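You operate a simulated robot arm through the tools that you are given. There is no shell and no other tool. Be economical: measure what you need, move in short steps, check, and stop when the job is done.

Carry out the task below with a simulated two-armed robot. There is one attempt and no reset: what you move stays moved.

TASK
Unpack the carton on the stool, holding it steady as the boxes come out.
Fine: boxes on the middle short shelf, oil on the lower one, the empty carton along the wall shelf. Set down upright: rapeseed oil bottle.

Only the result counts: the job must be done as asked and must still hold three seconds after the hand-in. Knocking over, shifting, dropping, spilling or breaking anything else fails it.

THE ROBOT
Two 7-joint arms with two-finger parallel grippers on one trunk, on a base that drives. Base frame: it is fixed to the floor where the robot stands at the start and does not move with it; the origin is under the middle of the robot, x ahead of it, y to its left, z up. Readings come in mm, degrees, newtons and seconds.
The left shoulder is at the start at [80, 131, 947], the right one opposite. With the tool pointing down near the work surface each hand reaches from about 100 to 800 mm from the robot's upright axis, wherever it stands, measured 20 degrees to its own side. Places, roughly: lower short shelf [700, -800, 600]; middle short shelf [700, -800, 1100]; top of the wall shelf [-300, 500, 1100]. Payload 1.57 kg a hand.
The TCP of each hand is the grasp point between the finger pads, 30 mm short of the fingertips. In the tool frame z runs along the fingers and y along their closing line. Largest opening 110 mm; finger width 24, thickness 12; the body of the gripper, 48 by 112 mm, starts 78 mm behind the TCP.
Orientation is that of the tool frame in the base frame, as a unit quaternion [w, x, y, z]. With the fingers straight down and closing along the base's y, the tool's x points along the base's -x, its y along +y and its z along -z.

THE INTERFACE
- The arms move only by the tool step_arm. It takes "left_motion", "right_motion" or both (then of equal length, played together; a hand with none holds still); each is a list of rows, each an object (a shift or turn left out is 0, a gripper value left out holds the last) with "linear": the shift along the tool's x, y, z in units of 50 mm (1.0 is 50 mm), a list of three; "delta_rot": the turn, a rotation vector about the tool's x, y, z in units of 5 degrees (1.0 is 5 degrees), a list of three; "hand": the gripper command, from -1 (fully open) to 1 (shut), values between in proportion. In form: [{"linear": [x, y, z], "delta_rot": [wx, wy, wz], "hand": hand}, ...]. A call has 1 to 20 rows; each row shifts and turns the commanded pose from where the row before left it, along the tool's axes as they then stand. A call with a number of a shift or a turn outside -1 to 1 is refused whole. Rows are played at 5 a second. More than 50 mm and 8.6 degrees between two rows, or a gripper value outside its range, and nothing of the call is played. Where a pose cannot be reached the arm comes as near as it can. A force on the tool above 70 N (or 10 N above the force at the start of the call, whichever is more), or a blocked arm, ends the call early, and 0.2 s more pass. Each finger travels about 108 mm/s and halts on what it meets, pressing with about 31 N; the grip force reading is that of the motor and also rises with nothing between the fingers. The clock runs only during rows and for 0.2 s after the last one: add rows that do not move to give the fingers time. It gives the time, the measured TCP pose, the force on the tool (base axes), the opening and the grip force at its end, in the units of the frame above (readings bear some noise), with the torque about the TCP (base axes, N m) and any sound that the robot's microphone picked up, and new pictures: "show" is both (left out), scene, wrist or none (wrist: the cameras of the hands that moved).
- Cameras (640 x 400 px; columns grow to the right, rows downward): "scene" is now at [-69.8, 55, 1420.6]; the picture's right is [0.63, -0.78, -0.00], its down [-0.43, -0.35, -0.83] and it looks along [0.64, 0.52, -0.56] (base axes); focal length 214 px, centre (320, 200). "left" rides on the left gripper at [70, -16, -141] in its tool frame; the picture's right is [0.23, 0.97, 0.00], its down [-0.86, 0.20, -0.48] and it looks along [-0.47, 0.11, 0.88] (tool axes); focal length 222 px, centre (320, 200). "right" rides on the right gripper at [70, 16, -141] in its tool frame; the picture's right is [-0.23, 0.97, 0.00], its down [-0.86, -0.20, -0.48] and it looks along [-0.47, -0.11, 0.88] (tool axes); focal length 222 px, centre (320, 200). There is no depth. A picture from a camera that has moved, and an enlarged one, comes with that camera's place and axes in the base frame and with its lens.
- steer(legs): drives the robot by 1 to 6 legs, each [ahead, left, turn to the left] in mm, mm and degrees, along the robot's own axes; the way and the turn of a leg run together, so that a leg with both is an arc; at most 1500 mm and 180 degrees a leg. The arms and the cameras ride along, it lands a little off, and it stops where it bumps. It gives what a move gives, and a new picture of the scene camera.
- pan_tilt(pan, tilt): turns the head with the scene camera to pan (to the left, within 109 degrees either way) and tilt (down, from -29 to 69), counted from straight ahead of the robot. It gives what a move gives, and a new picture of the scene camera.
- inspect(camera, box): a new picture of the part [left, top, right, bottom] of that camera's present view, enlarged. It takes no simulated time.
- finish_job(): hands the job in; it is judged then, once.

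Go step by step. Nothing tells you exact positions but the pictures and the camera data: compare them with the known pose of the tool, close in by small moves and look again before you grip or let go. The budget is 120 turns and 260 pictures, counting those below and the enlarged ones. Unless the task says otherwise, let go and move clear before handing in, and close with one line.

The tools are called as name(argument=value, ...) on one line, values as JSON. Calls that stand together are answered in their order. step_arm: Moves the arms, as the interface text tells. Its arguments: {"type":"object","properties":{"left_motion":{"type":"array"},"right_motion":{"type":"array"},"show":{"type":"string","enum":["both","scene","wrist","none"]}},"required":[]} The other tools are called the same way: steer (legs) drives the base; pan_tilt (pan, tilt) turns the head that bears the scene camera; inspect (camera, box) takes an enlarged picture of a part of a camera's view; finish_job () hands the job in.

At the start:

```text
t: 0.0
left_tool_pos: [433.3, -3.7, 1380.9]
left_ee_rot: [-0.001, 0.001, 1.0, 0.0]
left_wrist_force: [-0.9, -0.6, -0.2]
left_torque: [0.0, 0.01, 0.0]
left_gripper_width: 109.7
left_grasp_force: 0.1
right_tool_pos: [347.3, -375.9, 1373.7]
right_ee_rot: [0.0, 0.0, 1.0, 0.0]
right_wrist_force: [0.1, 0.4, 0.5]
right_torque: [-0.02, -0.01, -0.01]
right_gripper_width: 110.0
right_grasp_force: 0.1
robot x, y, heading: [-2.5, -1.7, 0.1]
head pan, tilt: [39.1, 33.9]
```

scene: 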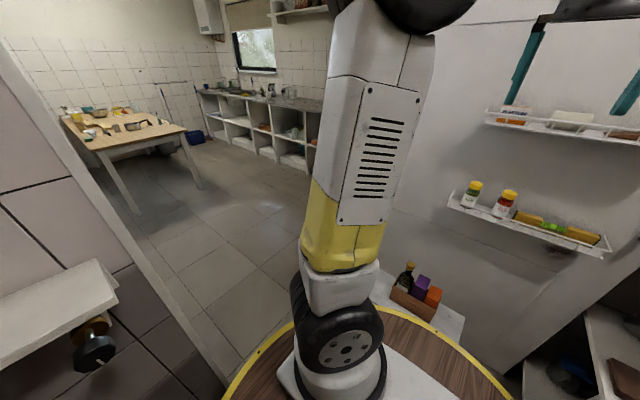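
right: 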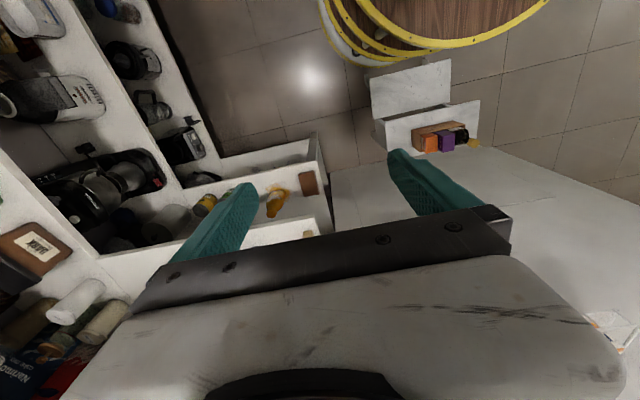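
left: 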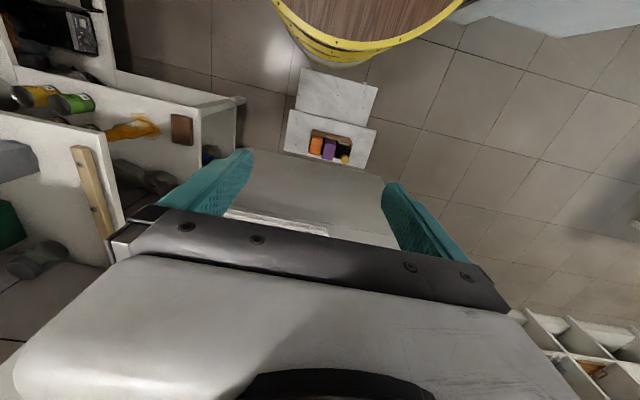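

The carton with a bottle and two boxes stands on a low stool ahead of me, with shelves on the walls. I'll look around with the head first.

pan_tilt(pan=0, tilt=45)

pan_tilt(pan=-50, tilt=20)

pan_tilt(pan=100, tilt=30)

```text
t: 1.1
left_tool_pos: [434.6, -3.9, 1381.1]
left_ee_rot: [0.0, 0.0, 1.0, 0.0]
left_wrist_force: [-0.8, -0.1, 1.2]
left_torque: [0.04, 0.01, 0.01]
left_gripper_width: 110.0
left_grasp_force: 0.0
right_tool_pos: [346.9, -375.9, 1373.3]
right_ee_rot: [0.001, 0.0, 1.0, -0.001]
right_wrist_force: [-0.3, 0.5, 0.2]
right_torque: [0.03, -0.01, -0.01]
right_gripper_width: 109.9
right_grasp_force: 0.0
robot x, y, heading: [0.6, 1.9, 0.1]
head pan, tilt: [0.0, 45.0]
camera scene: at [-57.2, -0.9, 1404.1], right [0.0, -1.0, 0.0], down [-0.71, 0.0, -0.71], along [0.71, 0.0, -0.71], focal length 214 px, centre (320, 200)
```

scene: 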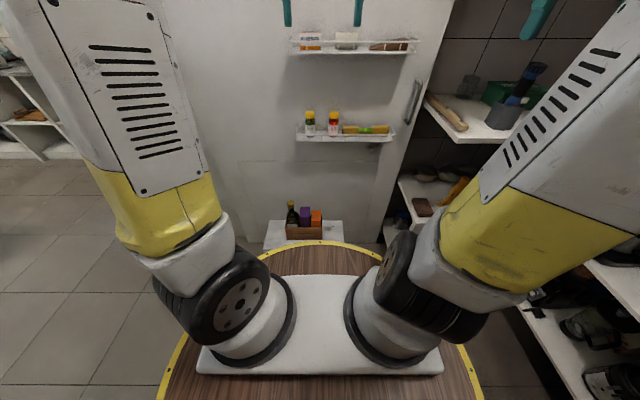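

```text
t: 2.2
left_tool_pos: [433.3, -4.1, 1381.6]
left_ee_rot: [0.0, 0.0, 1.0, 0.0]
left_wrist_force: [0.1, -0.4, 0.3]
left_torque: [0.0, 0.01, -0.02]
left_gripper_width: 109.6
left_grasp_force: 0.0
right_tool_pos: [347.1, -375.6, 1374.7]
right_ee_rot: [-0.001, 0.0, 1.0, 0.001]
right_wrist_force: [-0.1, 0.3, 0.2]
right_torque: [0.0, -0.02, 0.01]
right_gripper_width: 109.8
right_grasp_force: 0.1
robot x, y, heading: [0.4, -5.8, 0.1]
head pan, tilt: [-50.0, 20.0]
camera scene: at [-78.6, -72.2, 1442.7], right [-0.77, -0.64, 0.0], down [-0.22, 0.26, -0.94], along [0.6, -0.72, -0.34], focal length 214 px, centre (320, 200)
```

scene: 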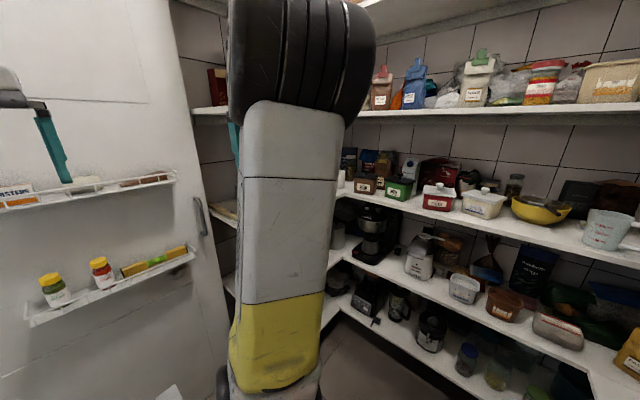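

```text
t: 4.6
left_tool_pos: [432.4, -4.9, 1380.9]
left_ee_rot: [0.0, 0.0, 1.0, 0.0]
left_wrist_force: [-0.1, -0.5, 0.7]
left_torque: [0.01, -0.01, 0.04]
left_gripper_width: 109.8
left_grasp_force: 0.0
right_tool_pos: [348.9, -375.6, 1374.7]
right_ee_rot: [0.0, 0.0, 1.0, 0.0]
right_wrist_force: [-0.8, -0.5, -0.1]
right_torque: [0.01, 0.0, 0.02]
right_gripper_width: 110.2
right_grasp_force: 0.0
robot x, y, heading: [0.8, -1.0, 0.0]
head pan, tilt: [100.0, 30.0]
camera scene: at [-154.2, 88.1, 1426.7], right [0.98, 0.17, 0.0], down [0.09, -0.49, -0.87], along [-0.15, 0.85, -0.5], focal length 214 px, centre (320, 200)
```

scene: 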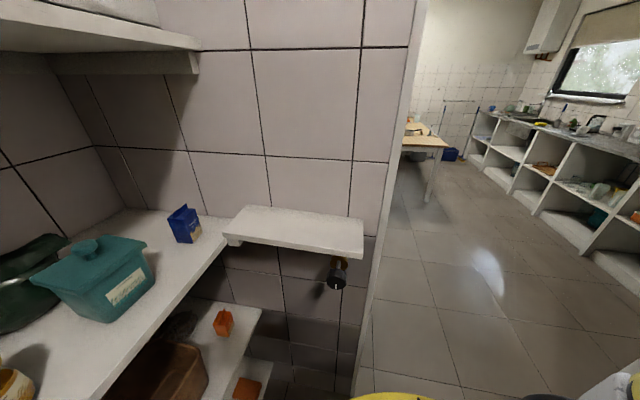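

The empty wall shelf is on my left and the short shelves are in the front-right corner. I'll zoom in on the short shelves and the carton.

pan_tilt(pan=-15, tilt=30)

inspect(camera="scene", box=[260, 50, 640, 290])

inspect(camera="left", box=[240, 50, 440, 200])

inspect(camera="right", box=[0, 0, 400, 400])

```text
t: 6.5
left_tool_pos: [434.0, -5.2, 1381.5]
left_ee_rot: [0.0, 0.001, 1.0, 0.001]
left_wrist_force: [-0.7, -0.7, -0.2]
left_torque: [-0.01, 0.02, -0.01]
left_gripper_width: 109.8
left_grasp_force: 0.1
right_tool_pos: [347.3, -376.0, 1374.0]
right_ee_rot: [0.0, 0.0, 1.0, 0.0]
right_wrist_force: [-1.2, -0.9, -1.2]
right_torque: [0.01, -0.02, 0.0]
right_gripper_width: 109.9
right_grasp_force: 0.1
robot x, y, heading: [2.3, 0.1, 0.3]
head pan, tilt: [-15.0, 30.0]
camera scene: at [-51.1, -24.3, 1426.7], right [-0.26, -0.97, 0.0], down [-0.48, 0.13, -0.87], along [0.84, -0.22, -0.5], focal length 214 px, centre (320, 200)
```

scene: 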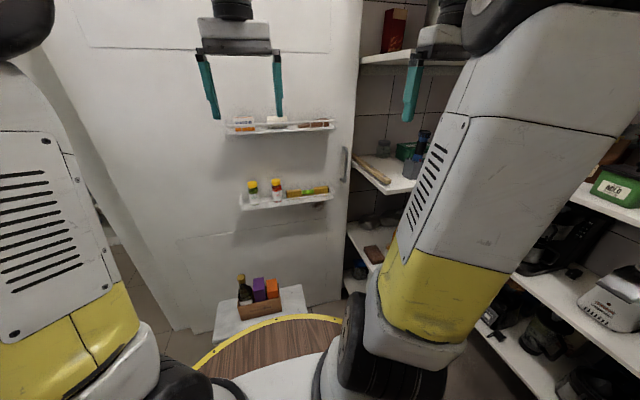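

```text
1.67 times, centred on (450, 170) of scene
camera zoom: at [-51.1, -24.3, 1426.7], right [-0.26, -0.97, 0.0], down [-0.48, 0.13, -0.87], along [0.84, -0.22, -0.5], focal length 358 px, centre (103, 250)
```

zoom: 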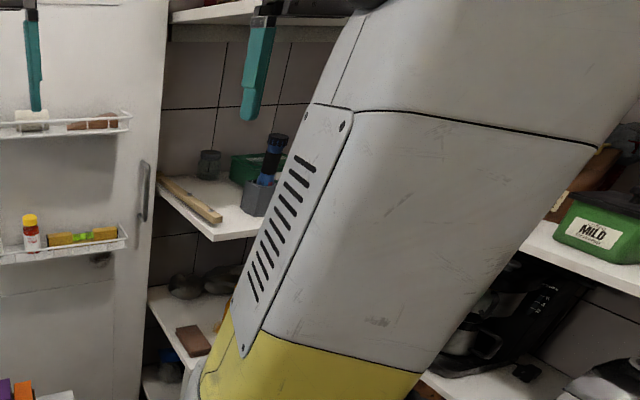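

```text
2.67 times, centred on (340, 125) of left
camera zoom: at [362.3, -20.9, 1522.9], right [-0.23, 0.97, 0.0], down [0.86, 0.2, 0.48], along [0.47, 0.11, -0.88], focal length 592 px, centre (267, 400)
```

zoom: 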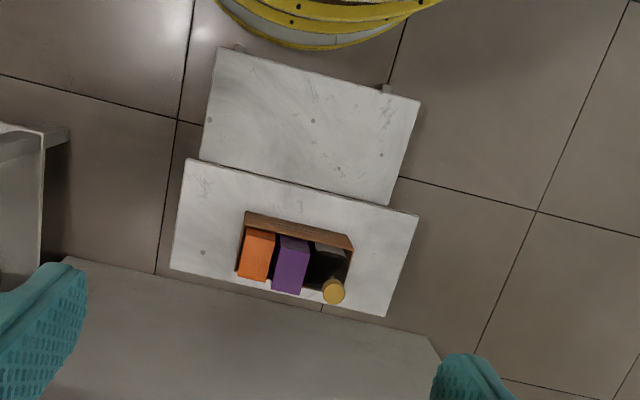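

```text
1.00 times, centred on (200, 200) of right (not enlarged: the box is as wide or as high as the picture)
camera zoom: at [277.3, -358.9, 1515.2], right [0.23, 0.97, 0.0], down [0.86, -0.2, 0.48], along [0.47, -0.11, -0.88], focal length 222 px, centre (440, 200)
```

zoom: 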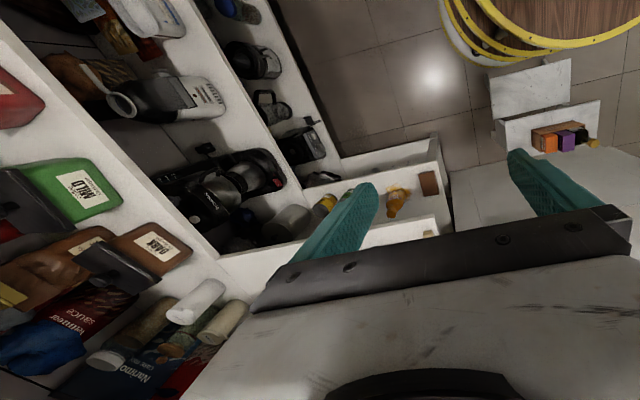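

Triangulating, the carton is near [610, 0, ~520] and the short shelves run from about x=480, y=-390 to the right. I'll turn the right hand to look at them.

step_arm(right_motion=[{"delta_rot": [0, 0, 1]}, {"delta_rot": [0, 0, 1]}, {"delta_rot": [0, 0, 1]}, {"delta_rot": [0, 0, 1]}, {"delta_rot": [0, 0, 1]}, {"delta_rot": [0, 0, 1]}, {"delta_rot": [0, 0, 1], "linear": [1, 0, -1]}, {"delta_rot": [0, 0, 1], "linear": [1, 0, -1]}, {"delta_rot": [0, 0, 1], "linear": [1, 0, -1]}], show="both")

```text
refused: row 7 steps farther than a row can; nothing moved
```

step_arm(right_motion=[{"delta_rot": [0, 0, 1]}, {"delta_rot": [0, 0, 1]}, {"delta_rot": [0, 0, 1]}, {"delta_rot": [0, 0, 1]}, {"delta_rot": [0, 0, 1]}, {"delta_rot": [0, 0, 1]}, {"delta_rot": [0, 0, 1], "linear": [0.7, 0, -0.7]}, {"delta_rot": [0, 0, 1], "linear": [0.7, 0, -0.7]}, {"delta_rot": [0, 0, 1], "linear": [0.7, 0, -0.7]}], show="both")

```text
t: 8.5
left_tool_pos: [434.3, -3.2, 1381.1]
left_ee_rot: [0.0, 0.0, 1.0, 0.0]
left_wrist_force: [0.0, 1.4, 1.2]
left_torque: [-0.11, 0.03, 0.04]
left_gripper_width: 110.2
left_grasp_force: 0.1
right_tool_pos: [301.0, -329.2, 1427.2]
right_ee_rot: [0.0, 0.375, 0.927, 0.0]
right_wrist_force: [-0.4, 0.6, -0.4]
right_torque: [-0.06, 0.04, -0.03]
right_gripper_width: 109.9
right_grasp_force: 0.2
right hand out of reach, approached as far as the arm can: row 8, 9
robot x, y, heading: [4.5, 1.8, -0.0]
head pan, tilt: [-15.0, 30.0]
camera scene: at [-50.8, -23.7, 1426.7], right [-0.26, -0.97, 0.0], down [-0.48, 0.13, -0.87], along [0.84, -0.22, -0.5], focal length 214 px, centre (320, 200)
camera right: at [262.1, -268.7, 1567.1], right [0.84, 0.54, 0.0], down [0.48, -0.74, 0.48], along [0.26, -0.4, -0.88], focal length 222 px, centre (320, 200)
```

scene: 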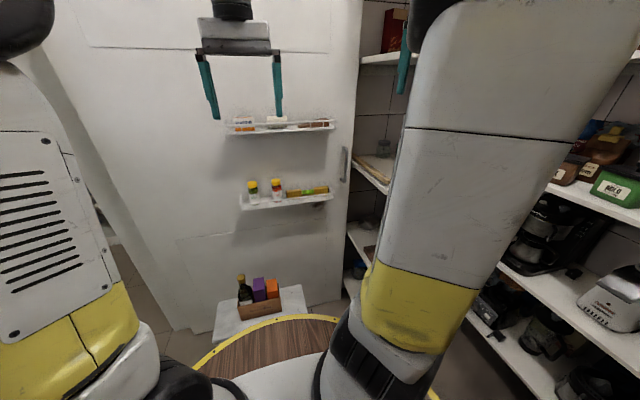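
right: 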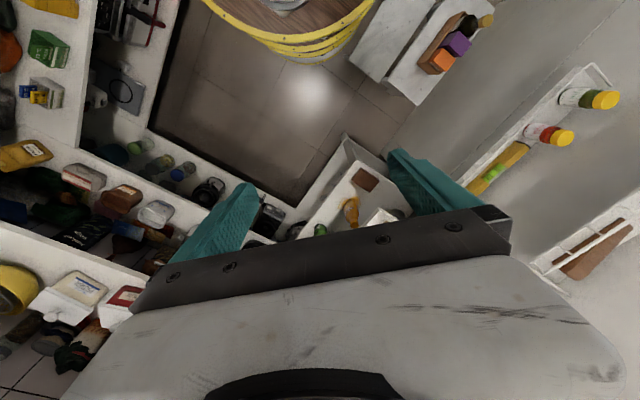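

The gripper body hides the shelf, so I'll pitch the right hand forward.

step_arm(right_motion=[{"delta_rot": [0, -1, 0]}, {"delta_rot": [0, -1, 0]}, {"delta_rot": [0, -1, 0]}, {"delta_rot": [0, -1, 0]}, {"delta_rot": [0, -1, 0]}, {"delta_rot": [0, -1, 0]}, {"delta_rot": [0, -1, 0]}, {"delta_rot": [0, -1, 0]}], show="wrist")

```text
t: 10.4
left_tool_pos: [432.7, -4.1, 1381.1]
left_ee_rot: [0.0, 0.0, 1.0, 0.0]
left_wrist_force: [0.0, -0.6, 0.7]
left_torque: [-0.02, 0.01, -0.01]
left_gripper_width: 110.0
left_grasp_force: 0.0
right_tool_pos: [341.4, -367.0, 1373.4]
right_ee_rot: [0.235, 0.369, 0.893, -0.107]
right_wrist_force: [0.1, -0.7, -0.4]
right_torque: [0.04, 0.02, 0.0]
right_gripper_width: 110.1
right_grasp_force: 0.0
robot x, y, heading: [-1.2, 1.4, 0.1]
head pan, tilt: [-15.0, 30.0]
stopped in row 8 (right hand): the arm was blocked; the commanded pose is now the measured one
camera right: at [262.0, -260.2, 1459.4], right [0.83, 0.55, 0.1], down [0.22, -0.49, 0.84], along [0.51, -0.68, -0.53], focal length 222 px, centre (320, 200)
```

right: 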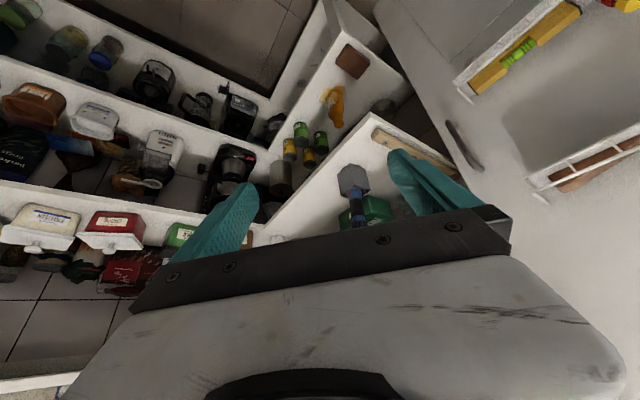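

inspect(camera="right", box=[220, 20, 480, 240])

```text
1.82 times, centred on (350, 130) of right
camera zoom: at [262.0, -260.2, 1459.4], right [0.83, 0.55, 0.1], down [0.22, -0.49, 0.84], along [0.51, -0.68, -0.53], focal length 404 px, centre (266, 327)
```

zoom: 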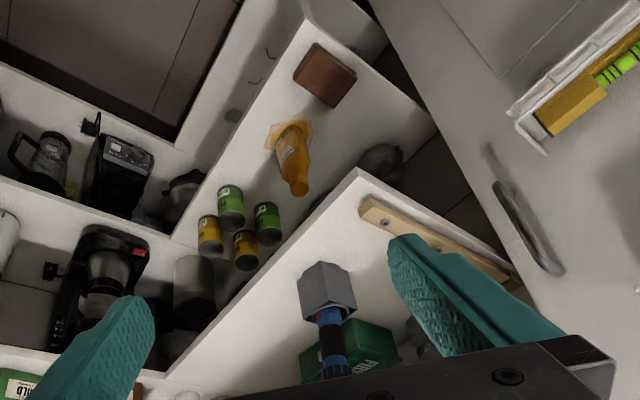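

The middle shelf has free space at the front around x≈590, y≈-700, and the lower one around [640, -590]. Now I'll lower the left hand for a closer look at the carton.

step_arm(left_motion=[{"linear": [0, 0, 1]}, {"linear": [0, 0, 1]}, {"linear": [0, 0, 1]}, {"linear": [0, 0, 1]}, {"linear": [0, 0, 1]}, {"linear": [0, 0, 1]}, {"linear": [0, 0, 1]}, {"linear": [0, 0, 1]}], show="wrist")

inspect(camera="left", box=[200, 40, 460, 220])

pan_tilt(pan=0, tilt=50)

inspect(camera="scene", box=[220, 110, 420, 260])

```text
t: 12.2
left_tool_pos: [429.6, -4.4, 982.3]
left_ee_rot: [0.0, 0.0, 1.0, -0.001]
left_wrist_force: [-0.2, 0.2, -0.6]
left_torque: [-0.02, -0.02, 0.01]
left_gripper_width: 109.8
left_grasp_force: 0.2
right_tool_pos: [341.5, -365.4, 1372.0]
right_ee_rot: [0.235, 0.371, 0.892, -0.107]
right_wrist_force: [-1.2, 0.3, 0.3]
right_torque: [0.02, -0.05, 0.04]
right_gripper_width: 110.2
right_grasp_force: 0.0
robot x, y, heading: [0.8, -2.9, 0.0]
head pan, tilt: [-15.0, 30.0]
camera left: at [359.9, -21.1, 1123.2], right [-0.23, 0.97, 0.0], down [0.85, 0.2, 0.48], along [0.47, 0.11, -0.88], focal length 222 px, centre (320, 200)
```

left: 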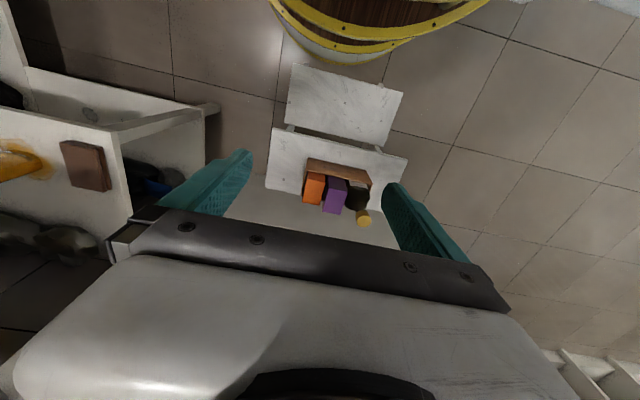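

```text
2.22 times, centred on (330, 130) of left
camera zoom: at [359.9, -21.1, 1123.2], right [-0.23, 0.97, 0.0], down [0.85, 0.2, 0.48], along [0.47, 0.11, -0.88], focal length 494 px, centre (298, 356)
```

zoom: 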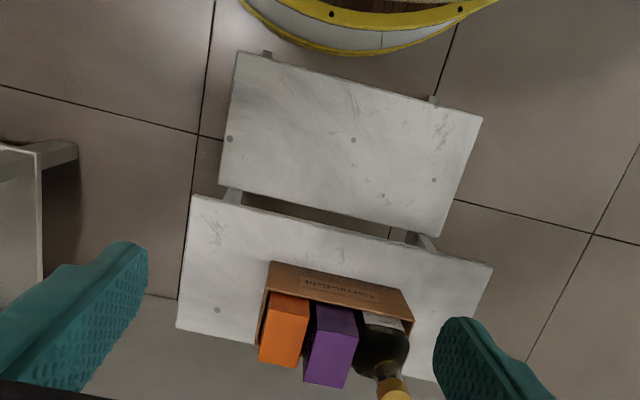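

```text
t: 13.0
left_tool_pos: [431.4, -3.4, 982.2]
left_ee_rot: [0.0, 0.0, 1.0, 0.0]
left_wrist_force: [-0.2, 0.1, 0.8]
left_torque: [0.02, -0.01, 0.04]
left_gripper_width: 109.9
left_grasp_force: 0.1
right_tool_pos: [343.0, -365.6, 1372.6]
right_ee_rot: [0.235, 0.37, 0.892, -0.107]
right_wrist_force: [0.3, -0.6, 0.2]
right_torque: [-0.03, -0.02, 0.03]
right_gripper_width: 110.0
right_grasp_force: 0.1
robot x, y, heading: [3.4, -1.2, -0.2]
head pan, tilt: [0.0, 50.0]
camera scene: at [-56.3, -43.7, 1438.1], right [-0.46, -0.89, 0.0], down [-0.35, 0.18, -0.92], along [0.82, -0.42, -0.39], focal length 214 px, centre (320, 200)
```

scene: 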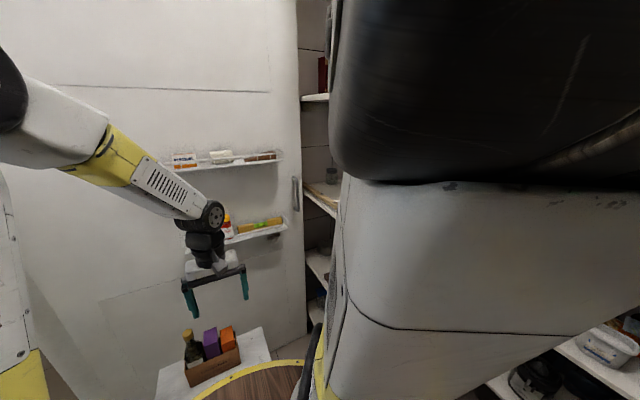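

```text
2.67 times, centred on (320, 185) of scene
camera zoom: at [-56.3, -43.7, 1438.1], right [-0.46, -0.89, 0.0], down [-0.35, 0.18, -0.92], along [0.82, -0.42, -0.39], focal length 572 px, centre (320, 240)
```

zoom: 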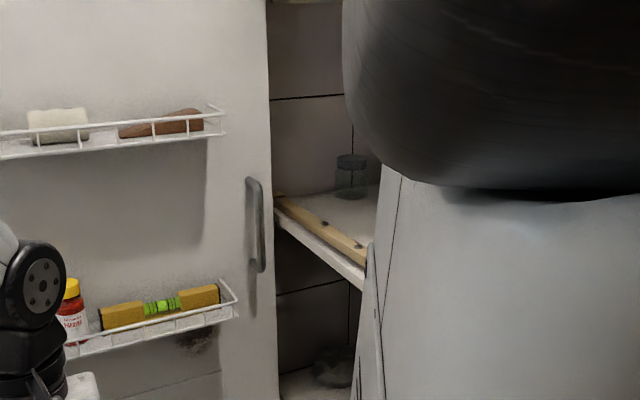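

inspect(camera="left", box=[285, 145, 395, 235])

step_arm(right_motion=[{"delta_rot": [0, 1, 0]}, {"delta_rot": [0, 1, 0]}, {"delta_rot": [0, 1, 0]}, {"delta_rot": [0, 1, 0]}, {"delta_rot": [0, 1, 0]}, {"delta_rot": [0, 1, 0]}, {"delta_rot": [0, 0, -1]}, {"delta_rot": [0, 0, -1]}, {"delta_rot": [0, 0, -1]}, {"delta_rot": [0, 0, -1]}, {"delta_rot": [0, 0, -1]}, {"delta_rot": [0, 0, -1]}, {"delta_rot": [0, 0, -1]}, {"delta_rot": [0, 0, -1]}, {"delta_rot": [0, 0, -1]}], show="scene")

pan_tilt(pan=5, tilt=50)

inspect(camera="scene", box=[250, 130, 410, 230])

```text
4.44 times, centred on (340, 190) of left
camera zoom: at [360.2, -21.3, 1124.1], right [-0.23, 0.97, 0.0], down [0.86, 0.2, 0.48], along [0.47, 0.11, -0.88], focal length 987 px, centre (231, 244)
```

zoom: 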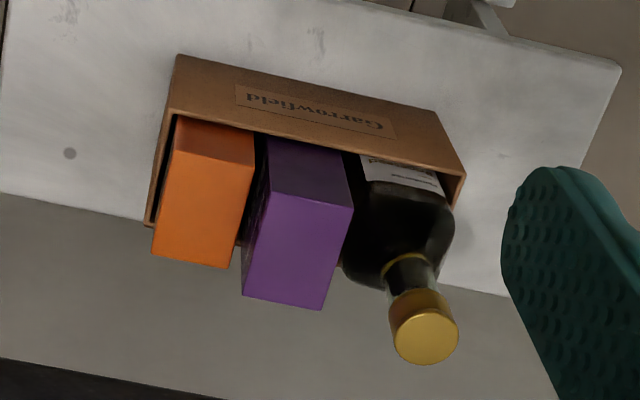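

```text
t: 16.2
left_tool_pos: [429.4, -4.3, 982.1]
left_ee_rot: [0.0, 0.001, 1.0, 0.0]
left_wrist_force: [-0.3, 0.3, -1.2]
left_torque: [-0.01, 0.01, -0.02]
left_gripper_width: 109.9
left_grasp_force: 0.0
right_tool_pos: [341.5, -365.7, 1374.2]
right_ee_rot: [-0.004, 0.002, 1.0, -0.007]
right_wrist_force: [-0.2, 0.3, 0.3]
right_torque: [-0.02, 0.0, -0.01]
right_gripper_width: 110.3
right_grasp_force: 0.1
robot x, y, heading: [-0.2, -2.7, -0.1]
head pan, tilt: [0.0, 50.0]
camera scene: at [-61.5, -1.0, 1397.2], right [0.0, -1.0, 0.0], down [-0.77, 0.0, -0.64], along [0.64, 0.0, -0.77], focal length 214 px, centre (320, 200)
```

scene: 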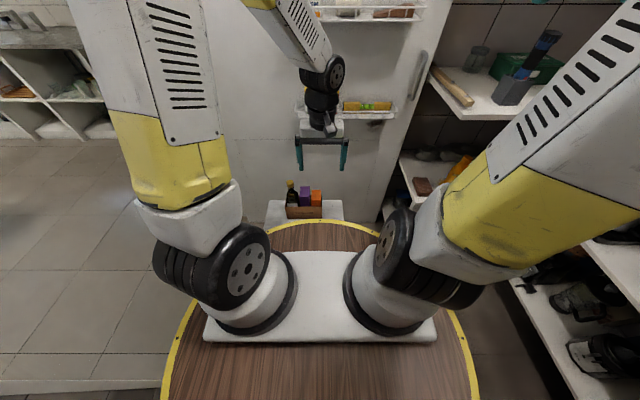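

```text
t: 16.9
left_tool_pos: [429.6, -3.7, 982.6]
left_ee_rot: [0.0, 0.0, 1.0, 0.0]
left_wrist_force: [0.2, 0.3, 0.3]
left_torque: [0.0, 0.0, 0.05]
left_gripper_width: 109.9
left_grasp_force: 0.0
right_tool_pos: [340.7, -364.8, 1374.1]
right_ee_rot: [-0.004, 0.002, 1.0, -0.007]
right_wrist_force: [-0.4, -0.2, 0.0]
right_torque: [0.02, 0.01, -0.03]
right_gripper_width: 110.0
right_grasp_force: 0.0
robot x, y, heading: [0.1, -0.6, -0.0]
head pan, tilt: [5.0, 50.0]
camera scene: at [-61.8, 5.7, 1397.2], right [0.09, -1.0, 0.0], down [-0.76, -0.07, -0.64], along [0.64, 0.06, -0.77], focal length 214 px, centre (320, 200)
```

scene: 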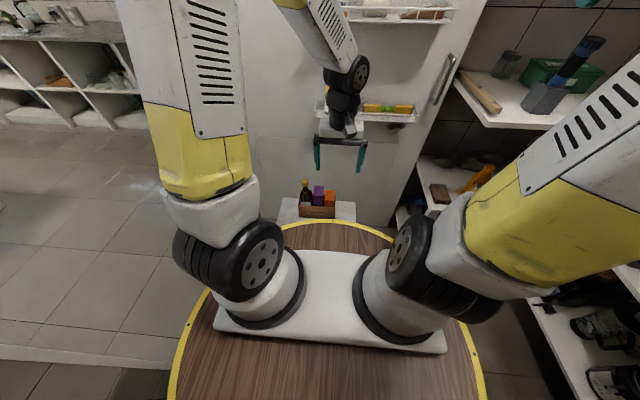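

```text
4.00 times, centred on (330, 180) of scene
camera zoom: at [-61.8, 5.7, 1397.2], right [0.09, -1.0, 0.0], down [-0.76, -0.07, -0.64], along [0.64, 0.06, -0.77], focal length 858 px, centre (280, 280)
```

zoom: 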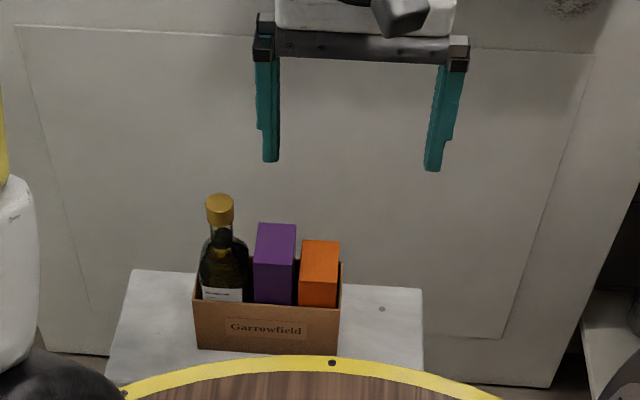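

Triangulation now gives the carton rim at z≈605, near wall at x≈562 and y from -9 to 164. I'll zoom harder to place the boxes and bottle.

inspect(camera="scene", box=[294, 170, 344, 222])

inspect(camera="left", box=[300, 158, 380, 230])

```text
7.69 times, centred on (319, 196) of scene
camera zoom: at [-61.8, 5.7, 1397.2], right [0.09, -1.0, 0.0], down [-0.76, -0.07, -0.64], along [0.64, 0.06, -0.77], focal length 1650 px, centre (328, 231)
```

zoom: 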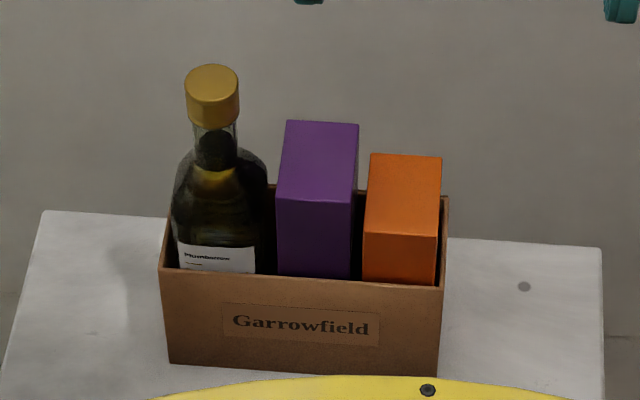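

```text
5.56 times, centred on (340, 194) of left
camera zoom: at [360.2, -21.3, 1123.8], right [-0.23, 0.97, 0.0], down [0.86, 0.2, 0.48], along [0.47, 0.11, -0.88], focal length 1234 px, centre (209, 233)
```

zoom: 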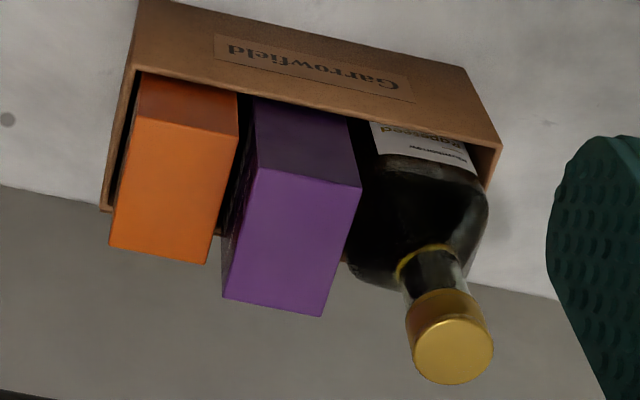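

Now the geometry is consistent:
- Carton x 562–635, y -9…164, z 508–605.
- Orange box y -2…40, top 647.
- Purple box y 47…90, top 676.
- Bottle cap near [588, 124, 755].

The left hand will clamp the carton across its width from the +y end, and the right hand will pull items out. I'll pre-position both arms.

step_arm(left_motion=[{"delta_rot": [0, 0, 1]}, {"delta_rot": [0, 0, 1]}, {"delta_rot": [0, 0, 1]}, {"delta_rot": [0, 0, 1]}, {"delta_rot": [0, 0, 1]}, {"delta_rot": [0, 0, 1]}, {"delta_rot": [0, 0, 1]}, {"delta_rot": [0, 0, 1]}, {"delta_rot": [0, 0, 1]}, {"delta_rot": [0, 0, 1]}, {"delta_rot": [0, 0, 1]}, {"delta_rot": [0, 0, 1]}, {"delta_rot": [0, 0, 1]}, {"delta_rot": [0, 0, 1]}, {"delta_rot": [0, 0, 1]}, {"delta_rot": [0, 0, 1]}, {"delta_rot": [0, 0, 1]}, {"delta_rot": [0, 0, 1]}], right_motion=[{"linear": [-0.12, 0.16, 0.5]}, {"linear": [-0.12, 0.16, 0.5]}, {"linear": [-0.12, 0.16, 0.5]}, {"linear": [-0.12, 0.16, 0.5]}, {"linear": [-0.12, 0.16, 0.5]}, {"linear": [-0.12, 0.16, 0.5]}, {"linear": [-0.12, 0.16, 0.5]}, {"linear": [-0.12, 0.16, 0.5]}, {"linear": [-0.12, 0.16, 0.5]}, {"linear": [-0.12, 0.16, 0.5]}, {"linear": [-0.12, 0.16, 0.5]}, {"linear": [-0.12, 0.16, 0.5]}, {"linear": [-0.12, 0.16, 0.5]}, {"linear": [-0.12, 0.16, 0.5]}, {"linear": [-0.12, 0.16, 0.5]}, {"linear": [-0.12, 0.16, 0.5]}, {"linear": [-0.12, 0.16, 0.5]}, {"linear": [-0.12, 0.16, 0.5]}], show="scene")

```text
t: 20.7
left_tool_pos: [431.9, -4.6, 980.8]
left_ee_rot: [0.0, 0.707, 0.707, 0.0]
left_wrist_force: [-0.1, 0.6, 0.0]
left_torque: [0.0, -0.03, 0.01]
left_gripper_width: 110.1
left_grasp_force: 0.0
right_tool_pos: [447.5, -227.9, 920.2]
right_ee_rot: [-0.005, 0.003, 1.0, -0.007]
right_wrist_force: [-0.6, 1.0, 0.4]
right_torque: [-0.01, -0.03, 0.01]
right_gripper_width: 110.3
right_grasp_force: 0.1
robot x, y, heading: [-1.2, -3.0, 0.3]
head pan, tilt: [5.0, 50.0]
camera scene: at [-62.0, 5.7, 1397.2], right [0.09, -1.0, 0.0], down [-0.76, -0.07, -0.64], along [0.64, 0.06, -0.77], focal length 214 px, centre (320, 200)
```

scene: 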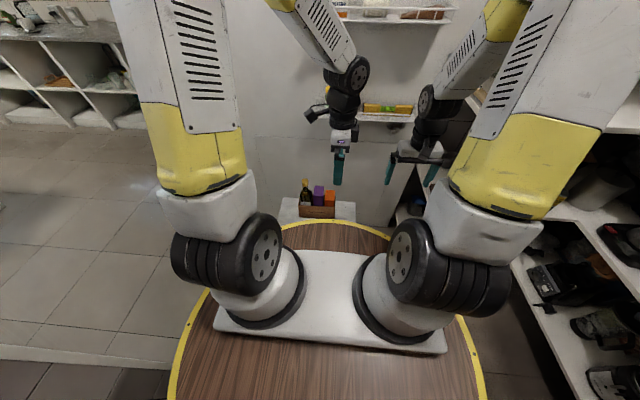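

step_arm(left_motion=[{"linear": [0.87, 0.475, 0.1]}, {"linear": [0.87, 0.475, 0.1]}, {"linear": [0.87, 0.475, 0.1]}, {"linear": [0.87, 0.475, 0.1]}, {"linear": [0.87, 0.475, 0.1]}, {"linear": [0.87, 0.475, 0.1]}, {"linear": [0.87, 0.475, 0.1]}, {"linear": [0, 0, 1]}, {"linear": [0, 0, 1]}, {"linear": [0, 0, 1]}, {"linear": [0, 0, 1]}, {"delta_rot": [0, -1, 0]}, {"delta_rot": [0, -1, 0]}, {"delta_rot": [0, -1, 0]}, {"delta_rot": [0, -1, 0]}, {"delta_rot": [0, -1, 0]}, {"delta_rot": [0, -1, 0]}, {"delta_rot": [0, -1, 0]}, {"delta_rot": [0, -1, 0]}, {"delta_rot": [0, -1, 0]}], right_motion=[{"delta_rot": [0, -1, 0]}, {"delta_rot": [0, -1, 0]}, {"delta_rot": [0, -1, 0]}, {"delta_rot": [0, -1, 0]}, {"delta_rot": [0, -1, 0]}, {"delta_rot": [0, -1, 0]}, {"delta_rot": [0, -1, 0]}, {"delta_rot": [0, -1, 0]}, {"delta_rot": [0, -1, 0]}, {}, {}, {}, {}, {}, {}, {}, {}, {}, {}, {}], show="both")

```text
t: 24.9
left_tool_pos: [600.0, 300.8, 744.6]
left_ee_rot: [0.271, 0.654, 0.652, -0.271]
left_wrist_force: [0.1, -0.8, -0.4]
left_torque: [0.01, 0.03, -0.01]
left_gripper_width: 109.8
left_grasp_force: 0.0
right_tool_pos: [522.3, -251.8, 930.4]
right_ee_rot: [0.378, 0.0, 0.926, -0.008]
right_wrist_force: [-0.4, -0.4, 1.0]
right_torque: [0.04, -0.01, -0.02]
right_gripper_width: 109.9
right_grasp_force: 0.1
right hand out of reach, approached as far as the arm can: row 5, 6, 7, 8, 9
robot x, y, heading: [-1.3, 0.1, 0.1]
head pan, tilt: [5.0, 50.0]
camera scene: at [-61.7, 5.7, 1397.2], right [0.09, -1.0, 0.0], down [-0.76, -0.07, -0.64], along [0.64, 0.06, -0.77], focal length 214 px, centre (320, 200)
camera right: at [374.3, -233.7, 981.8], right [0.17, 0.98, 0.15], down [0.28, -0.19, 0.94], along [0.95, -0.12, -0.3], focal length 222 px, centre (320, 200)
camera left: at [581.8, 448.7, 796.2], right [0.97, 0.16, -0.16], down [0.2, -0.27, 0.94], along [0.11, -0.95, -0.29], focal length 222 px, centre (320, 200)
```

scene: 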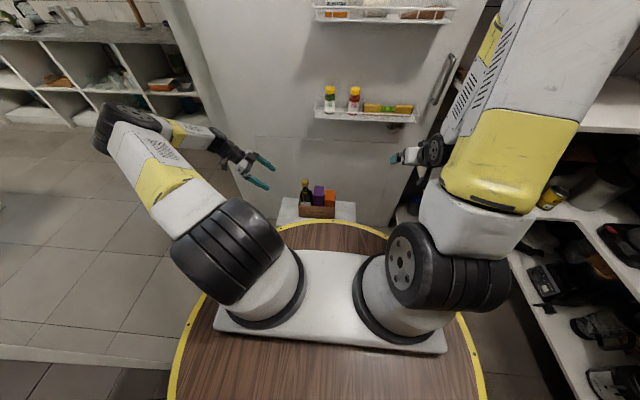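
right: 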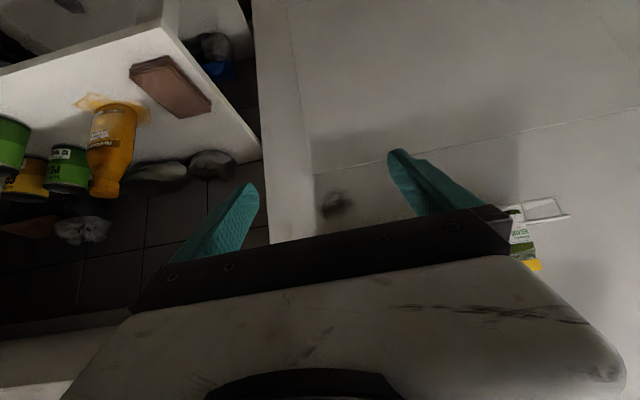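
left: 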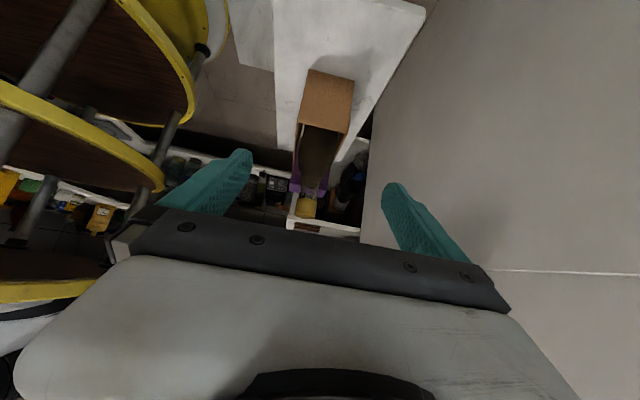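

The carton end is centred between the left fingers. I'll approach along the fingers and clamp it.

step_arm(left_motion=[{"linear": [0.06, 0, 0.9]}, {"linear": [0.06, 0, 0.9]}, {"linear": [0.06, 0, 0.9]}, {"linear": [0.06, 0, 0.9]}, {"linear": [0, 0, 0.96]}, {}], show="both")

inspect(camera="scene", box=[240, 150, 380, 230])

```text
t: 26.3
left_tool_pos: [596.5, 145.3, 578.8]
left_ee_rot: [0.271, 0.653, 0.653, -0.271]
left_wrist_force: [0.2, -0.6, -0.7]
left_torque: [-0.02, 0.0, 0.02]
left_gripper_width: 109.9
left_grasp_force: 0.0
right_tool_pos: [522.2, -252.4, 929.9]
right_ee_rot: [0.378, 0.0, 0.926, -0.008]
right_wrist_force: [0.2, -0.6, -0.6]
right_torque: [0.02, 0.01, 0.01]
right_gripper_width: 110.1
right_grasp_force: 0.0
robot x, y, heading: [1.6, -0.2, 0.1]
head pan, tilt: [5.0, 50.0]
camera scene: at [-61.7, 5.9, 1397.2], right [0.09, -1.0, 0.0], down [-0.76, -0.07, -0.64], along [0.64, 0.06, -0.77], focal length 214 px, centre (320, 200)
camera left: at [577.8, 294.8, 629.6], right [0.97, 0.16, -0.16], down [0.2, -0.27, 0.94], along [0.11, -0.95, -0.29], focal length 222 px, centre (320, 200)
```

scene: 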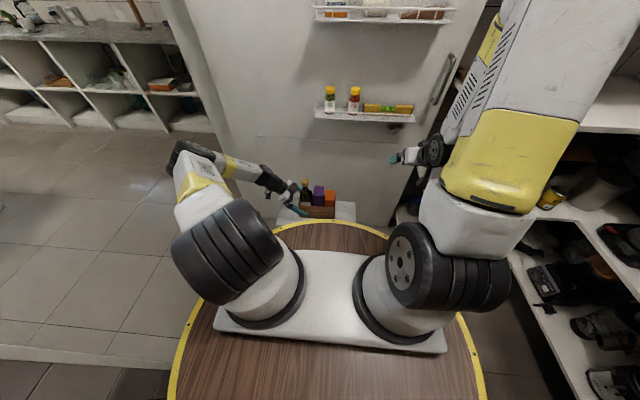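
left: 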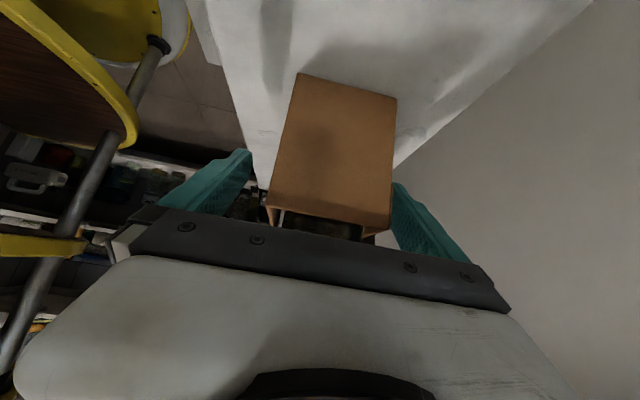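

```text
4.57 times, centred on (310, 190) of scene
camera zoom: at [-61.7, 5.9, 1397.2], right [0.09, -1.0, 0.0], down [-0.76, -0.07, -0.64], along [0.64, 0.06, -0.77], focal length 980 px, centre (366, 246)
```

zoom: 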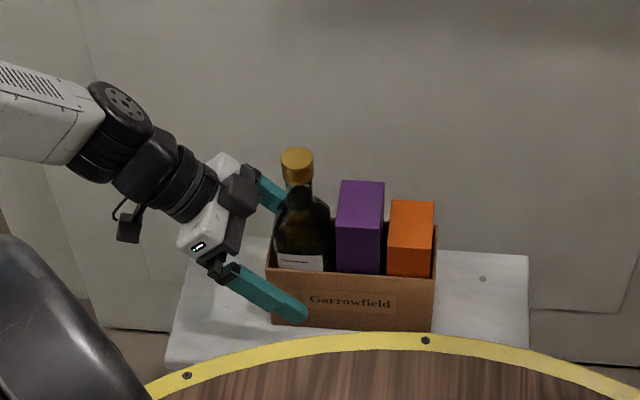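

The carton is about 6 mm toward the far finger, so I'll shift and then close.

step_arm(left_motion=[{"linear": [0, 0.13, 0]}, {"hand": -0.2}, {"hand": 0.2}, {"hand": 0.6}, {"hand": 1}, {"hand": 1}], show="wrist")

```text
t: 27.7
left_tool_pos: [602.6, 145.8, 578.1]
left_ee_rot: [0.27, 0.654, 0.653, -0.271]
left_wrist_force: [-2.4, -2.2, -3.3]
left_torque: [-0.23, 0.27, -0.28]
left_gripper_width: 76.4
left_grasp_force: 30.8
right_tool_pos: [522.2, -252.3, 929.6]
right_ee_rot: [0.378, 0.0, 0.926, -0.008]
right_wrist_force: [-0.9, -0.2, 0.1]
right_torque: [0.03, 0.01, 0.0]
right_gripper_width: 110.2
right_grasp_force: 0.0
robot x, y, heading: [3.0, -1.7, 0.1]
head pan, tilt: [5.0, 50.0]
camera left: at [585.6, 295.3, 629.2], right [0.97, 0.16, -0.16], down [0.2, -0.27, 0.94], along [0.11, -0.95, -0.29], focal length 222 px, centre (320, 200)
```

left: 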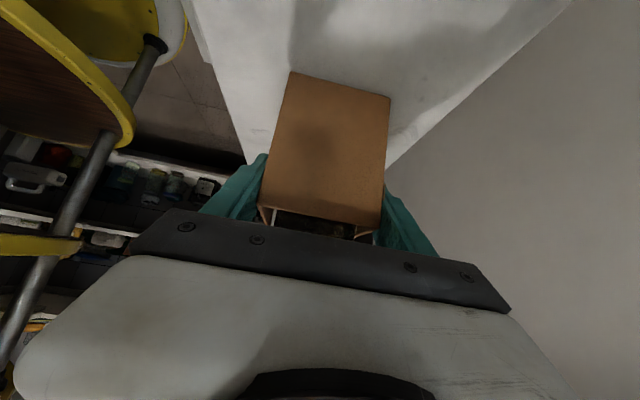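

The carton is clamped. Next, the right hand goes to a pre-grasp behind the bottle cap, which I place at about [595, 129, 720].

step_arm(right_motion=[{"linear": [0.213, 0.847, 0.227], "hand": -0.27}, {"linear": [0.213, 0.847, 0.227]}, {"linear": [0.213, 0.847, 0.227]}, {"linear": [0.213, 0.847, 0.227]}, {"linear": [0.213, 0.847, 0.227]}, {"linear": [0.213, 0.847, 0.227]}, {"linear": [0.213, 0.847, 0.227]}, {"linear": [0.213, 0.847, 0.227]}, {"linear": [0.213, 0.847, 0.227]}], show="both")

inspect(camera="scene", box=[240, 140, 380, 230])

```text
t: 29.7
left_tool_pos: [603.3, 146.1, 578.2]
left_ee_rot: [0.271, 0.653, 0.653, -0.27]
left_wrist_force: [0.5, 1.9, -4.3]
left_torque: [-0.08, 0.1, -0.04]
left_gripper_width: 76.2
left_grasp_force: 31.3
right_tool_pos: [544.5, 123.7, 785.3]
right_ee_rot: [0.379, 0.0, 0.925, -0.008]
right_wrist_force: [-0.2, -0.4, 0.4]
right_torque: [0.04, 0.0, 0.02]
right_gripper_width: 70.0
right_grasp_force: 0.0
right hand out of reach, approached as far as the arm can: row 1, 2
robot x, y, heading: [-2.7, 3.0, -0.1]
head pan, tilt: [5.0, 50.0]
camera scene: at [-61.5, 5.7, 1397.2], right [0.09, -1.0, 0.0], down [-0.76, -0.07, -0.64], along [0.64, 0.06, -0.77], focal length 214 px, centre (320, 200)
camera right: at [394.4, 142.3, 837.2], right [0.17, 0.97, 0.15], down [0.27, -0.19, 0.94], along [0.95, -0.12, -0.3], focal length 222 px, centre (320, 200)
```

scene: 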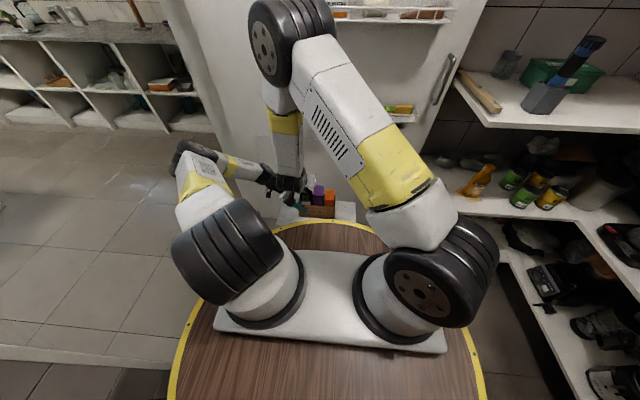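
right: 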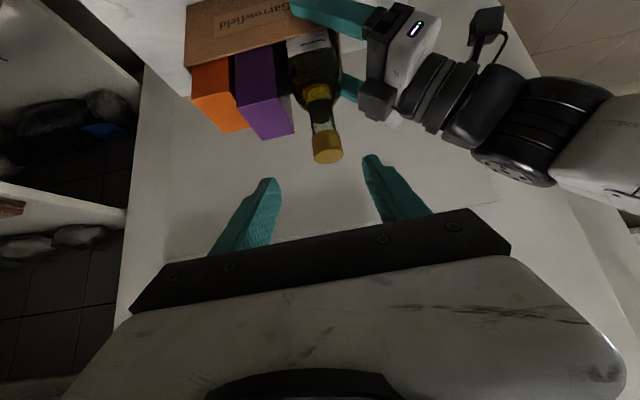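

```text
4.44 times, centred on (310, 185) of scene
camera zoom: at [-61.5, 5.7, 1397.2], right [0.09, -1.0, 0.0], down [-0.76, -0.07, -0.64], along [0.64, 0.06, -0.77], focal length 953 px, centre (364, 267)
```

zoom: 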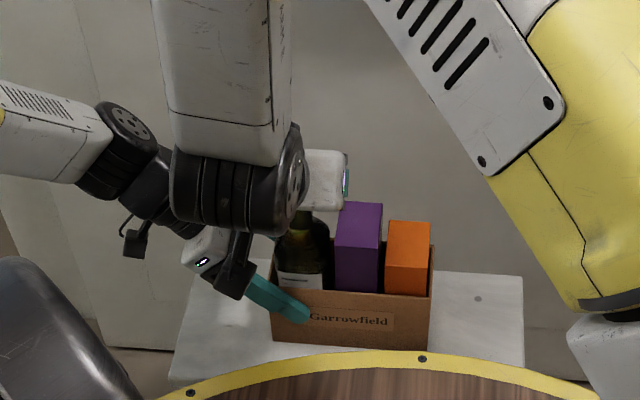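

The wrist view confirms the cap centre at about [595, 134, 721]. I'll move in and check before closing.

step_arm(right_motion=[{"linear": [0.1, 0.18, 0.55]}, {"linear": [0.09, 0, 0.55]}, {"linear": [0, 0, 0.5]}, {}], show="wrist")

```text
t: 30.7
left_tool_pos: [603.6, 145.9, 579.2]
left_ee_rot: [0.271, 0.653, 0.653, -0.271]
left_wrist_force: [1.0, 1.6, -4.2]
left_torque: [0.02, 0.15, 0.01]
left_gripper_width: 76.5
left_grasp_force: 30.8
right_tool_pos: [594.1, 131.5, 721.7]
right_ee_rot: [0.379, 0.0, 0.925, -0.007]
right_wrist_force: [-0.5, -0.6, 0.3]
right_torque: [0.01, -0.03, 0.01]
right_gripper_width: 69.7
right_grasp_force: 0.1
robot x, y, heading: [1.0, 1.5, -0.1]
head pan, tilt: [5.0, 50.0]
camera right: at [444.6, 150.8, 772.3], right [0.17, 0.98, 0.15], down [0.27, -0.19, 0.94], along [0.95, -0.12, -0.3], focal length 222 px, centre (320, 200)
```

right: 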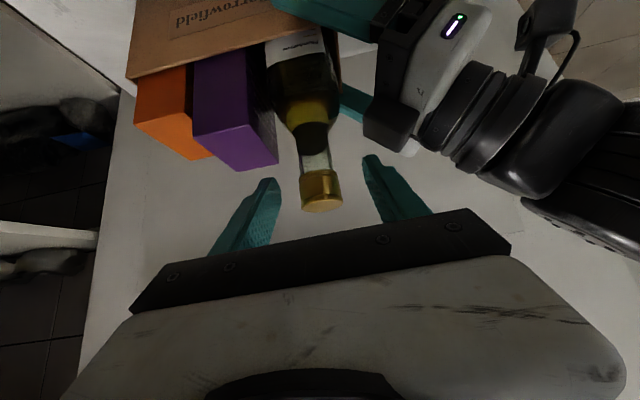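

The cap sits right at the TCP, so I'll close and then lift straight up.

step_arm(right_motion=[{"hand": 0.2}, {"hand": 0.5}, {"hand": 1}, {"hand": 1}, {}], show="wrist")

```text
t: 31.9
left_tool_pos: [603.1, 146.1, 578.2]
left_ee_rot: [0.27, 0.654, 0.653, -0.271]
left_wrist_force: [-0.7, -0.6, -3.1]
left_torque: [0.01, 0.19, -0.07]
left_gripper_width: 76.3
left_grasp_force: 31.2
right_tool_pos: [593.1, 133.2, 722.1]
right_ee_rot: [0.379, 0.0, 0.925, -0.007]
right_wrist_force: [1.4, 0.2, -0.2]
right_torque: [0.21, -0.14, -0.01]
right_gripper_width: 32.2
right_grasp_force: 31.3
robot x, y, heading: [-2.6, -0.9, 0.0]
head pan, tilt: [5.0, 50.0]
camera right: at [444.5, 150.8, 772.5], right [0.17, 0.98, 0.15], down [0.27, -0.19, 0.94], along [0.95, -0.12, -0.3], focal length 222 px, centre (320, 200)
```

right: 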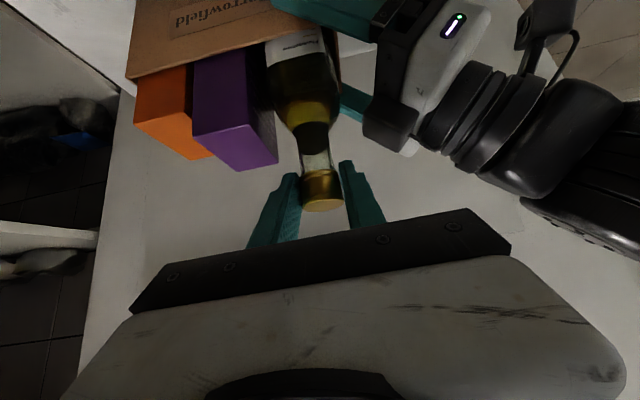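

step_arm(right_motion=[{"linear": [-0.28, 0, -0.286]}, {"linear": [-0.42, 0, -0.43]}, {"linear": [-0.56, 0, -0.571]}, {"linear": [-0.56, 0, -0.571]}, {"linear": [-0.56, 0, -0.571]}, {}], show="wrist")

```text
t: 33.3
left_tool_pos: [602.9, 146.1, 579.5]
left_ee_rot: [0.271, 0.653, 0.653, -0.27]
left_wrist_force: [-0.4, 0.0, -0.8]
left_torque: [-0.01, 0.2, -0.13]
left_gripper_width: 76.4
left_grasp_force: 30.8
right_tool_pos: [593.5, 136.2, 892.0]
right_ee_rot: [0.378, 0.0, 0.926, -0.008]
right_wrist_force: [0.3, 0.3, -6.0]
right_torque: [-0.01, 0.07, 0.0]
right_gripper_width: 32.0
right_grasp_force: 30.9
robot x, y, heading: [1.5, 2.5, -0.1]
head pan, tilt: [5.0, 50.0]
camera right: at [443.6, 155.1, 943.6], right [0.17, 0.98, 0.14], down [0.27, -0.19, 0.94], along [0.95, -0.12, -0.3], focal length 222 px, centre (320, 200)
```

right: 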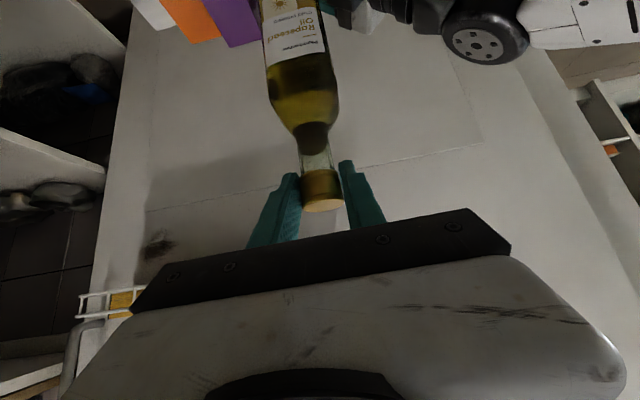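

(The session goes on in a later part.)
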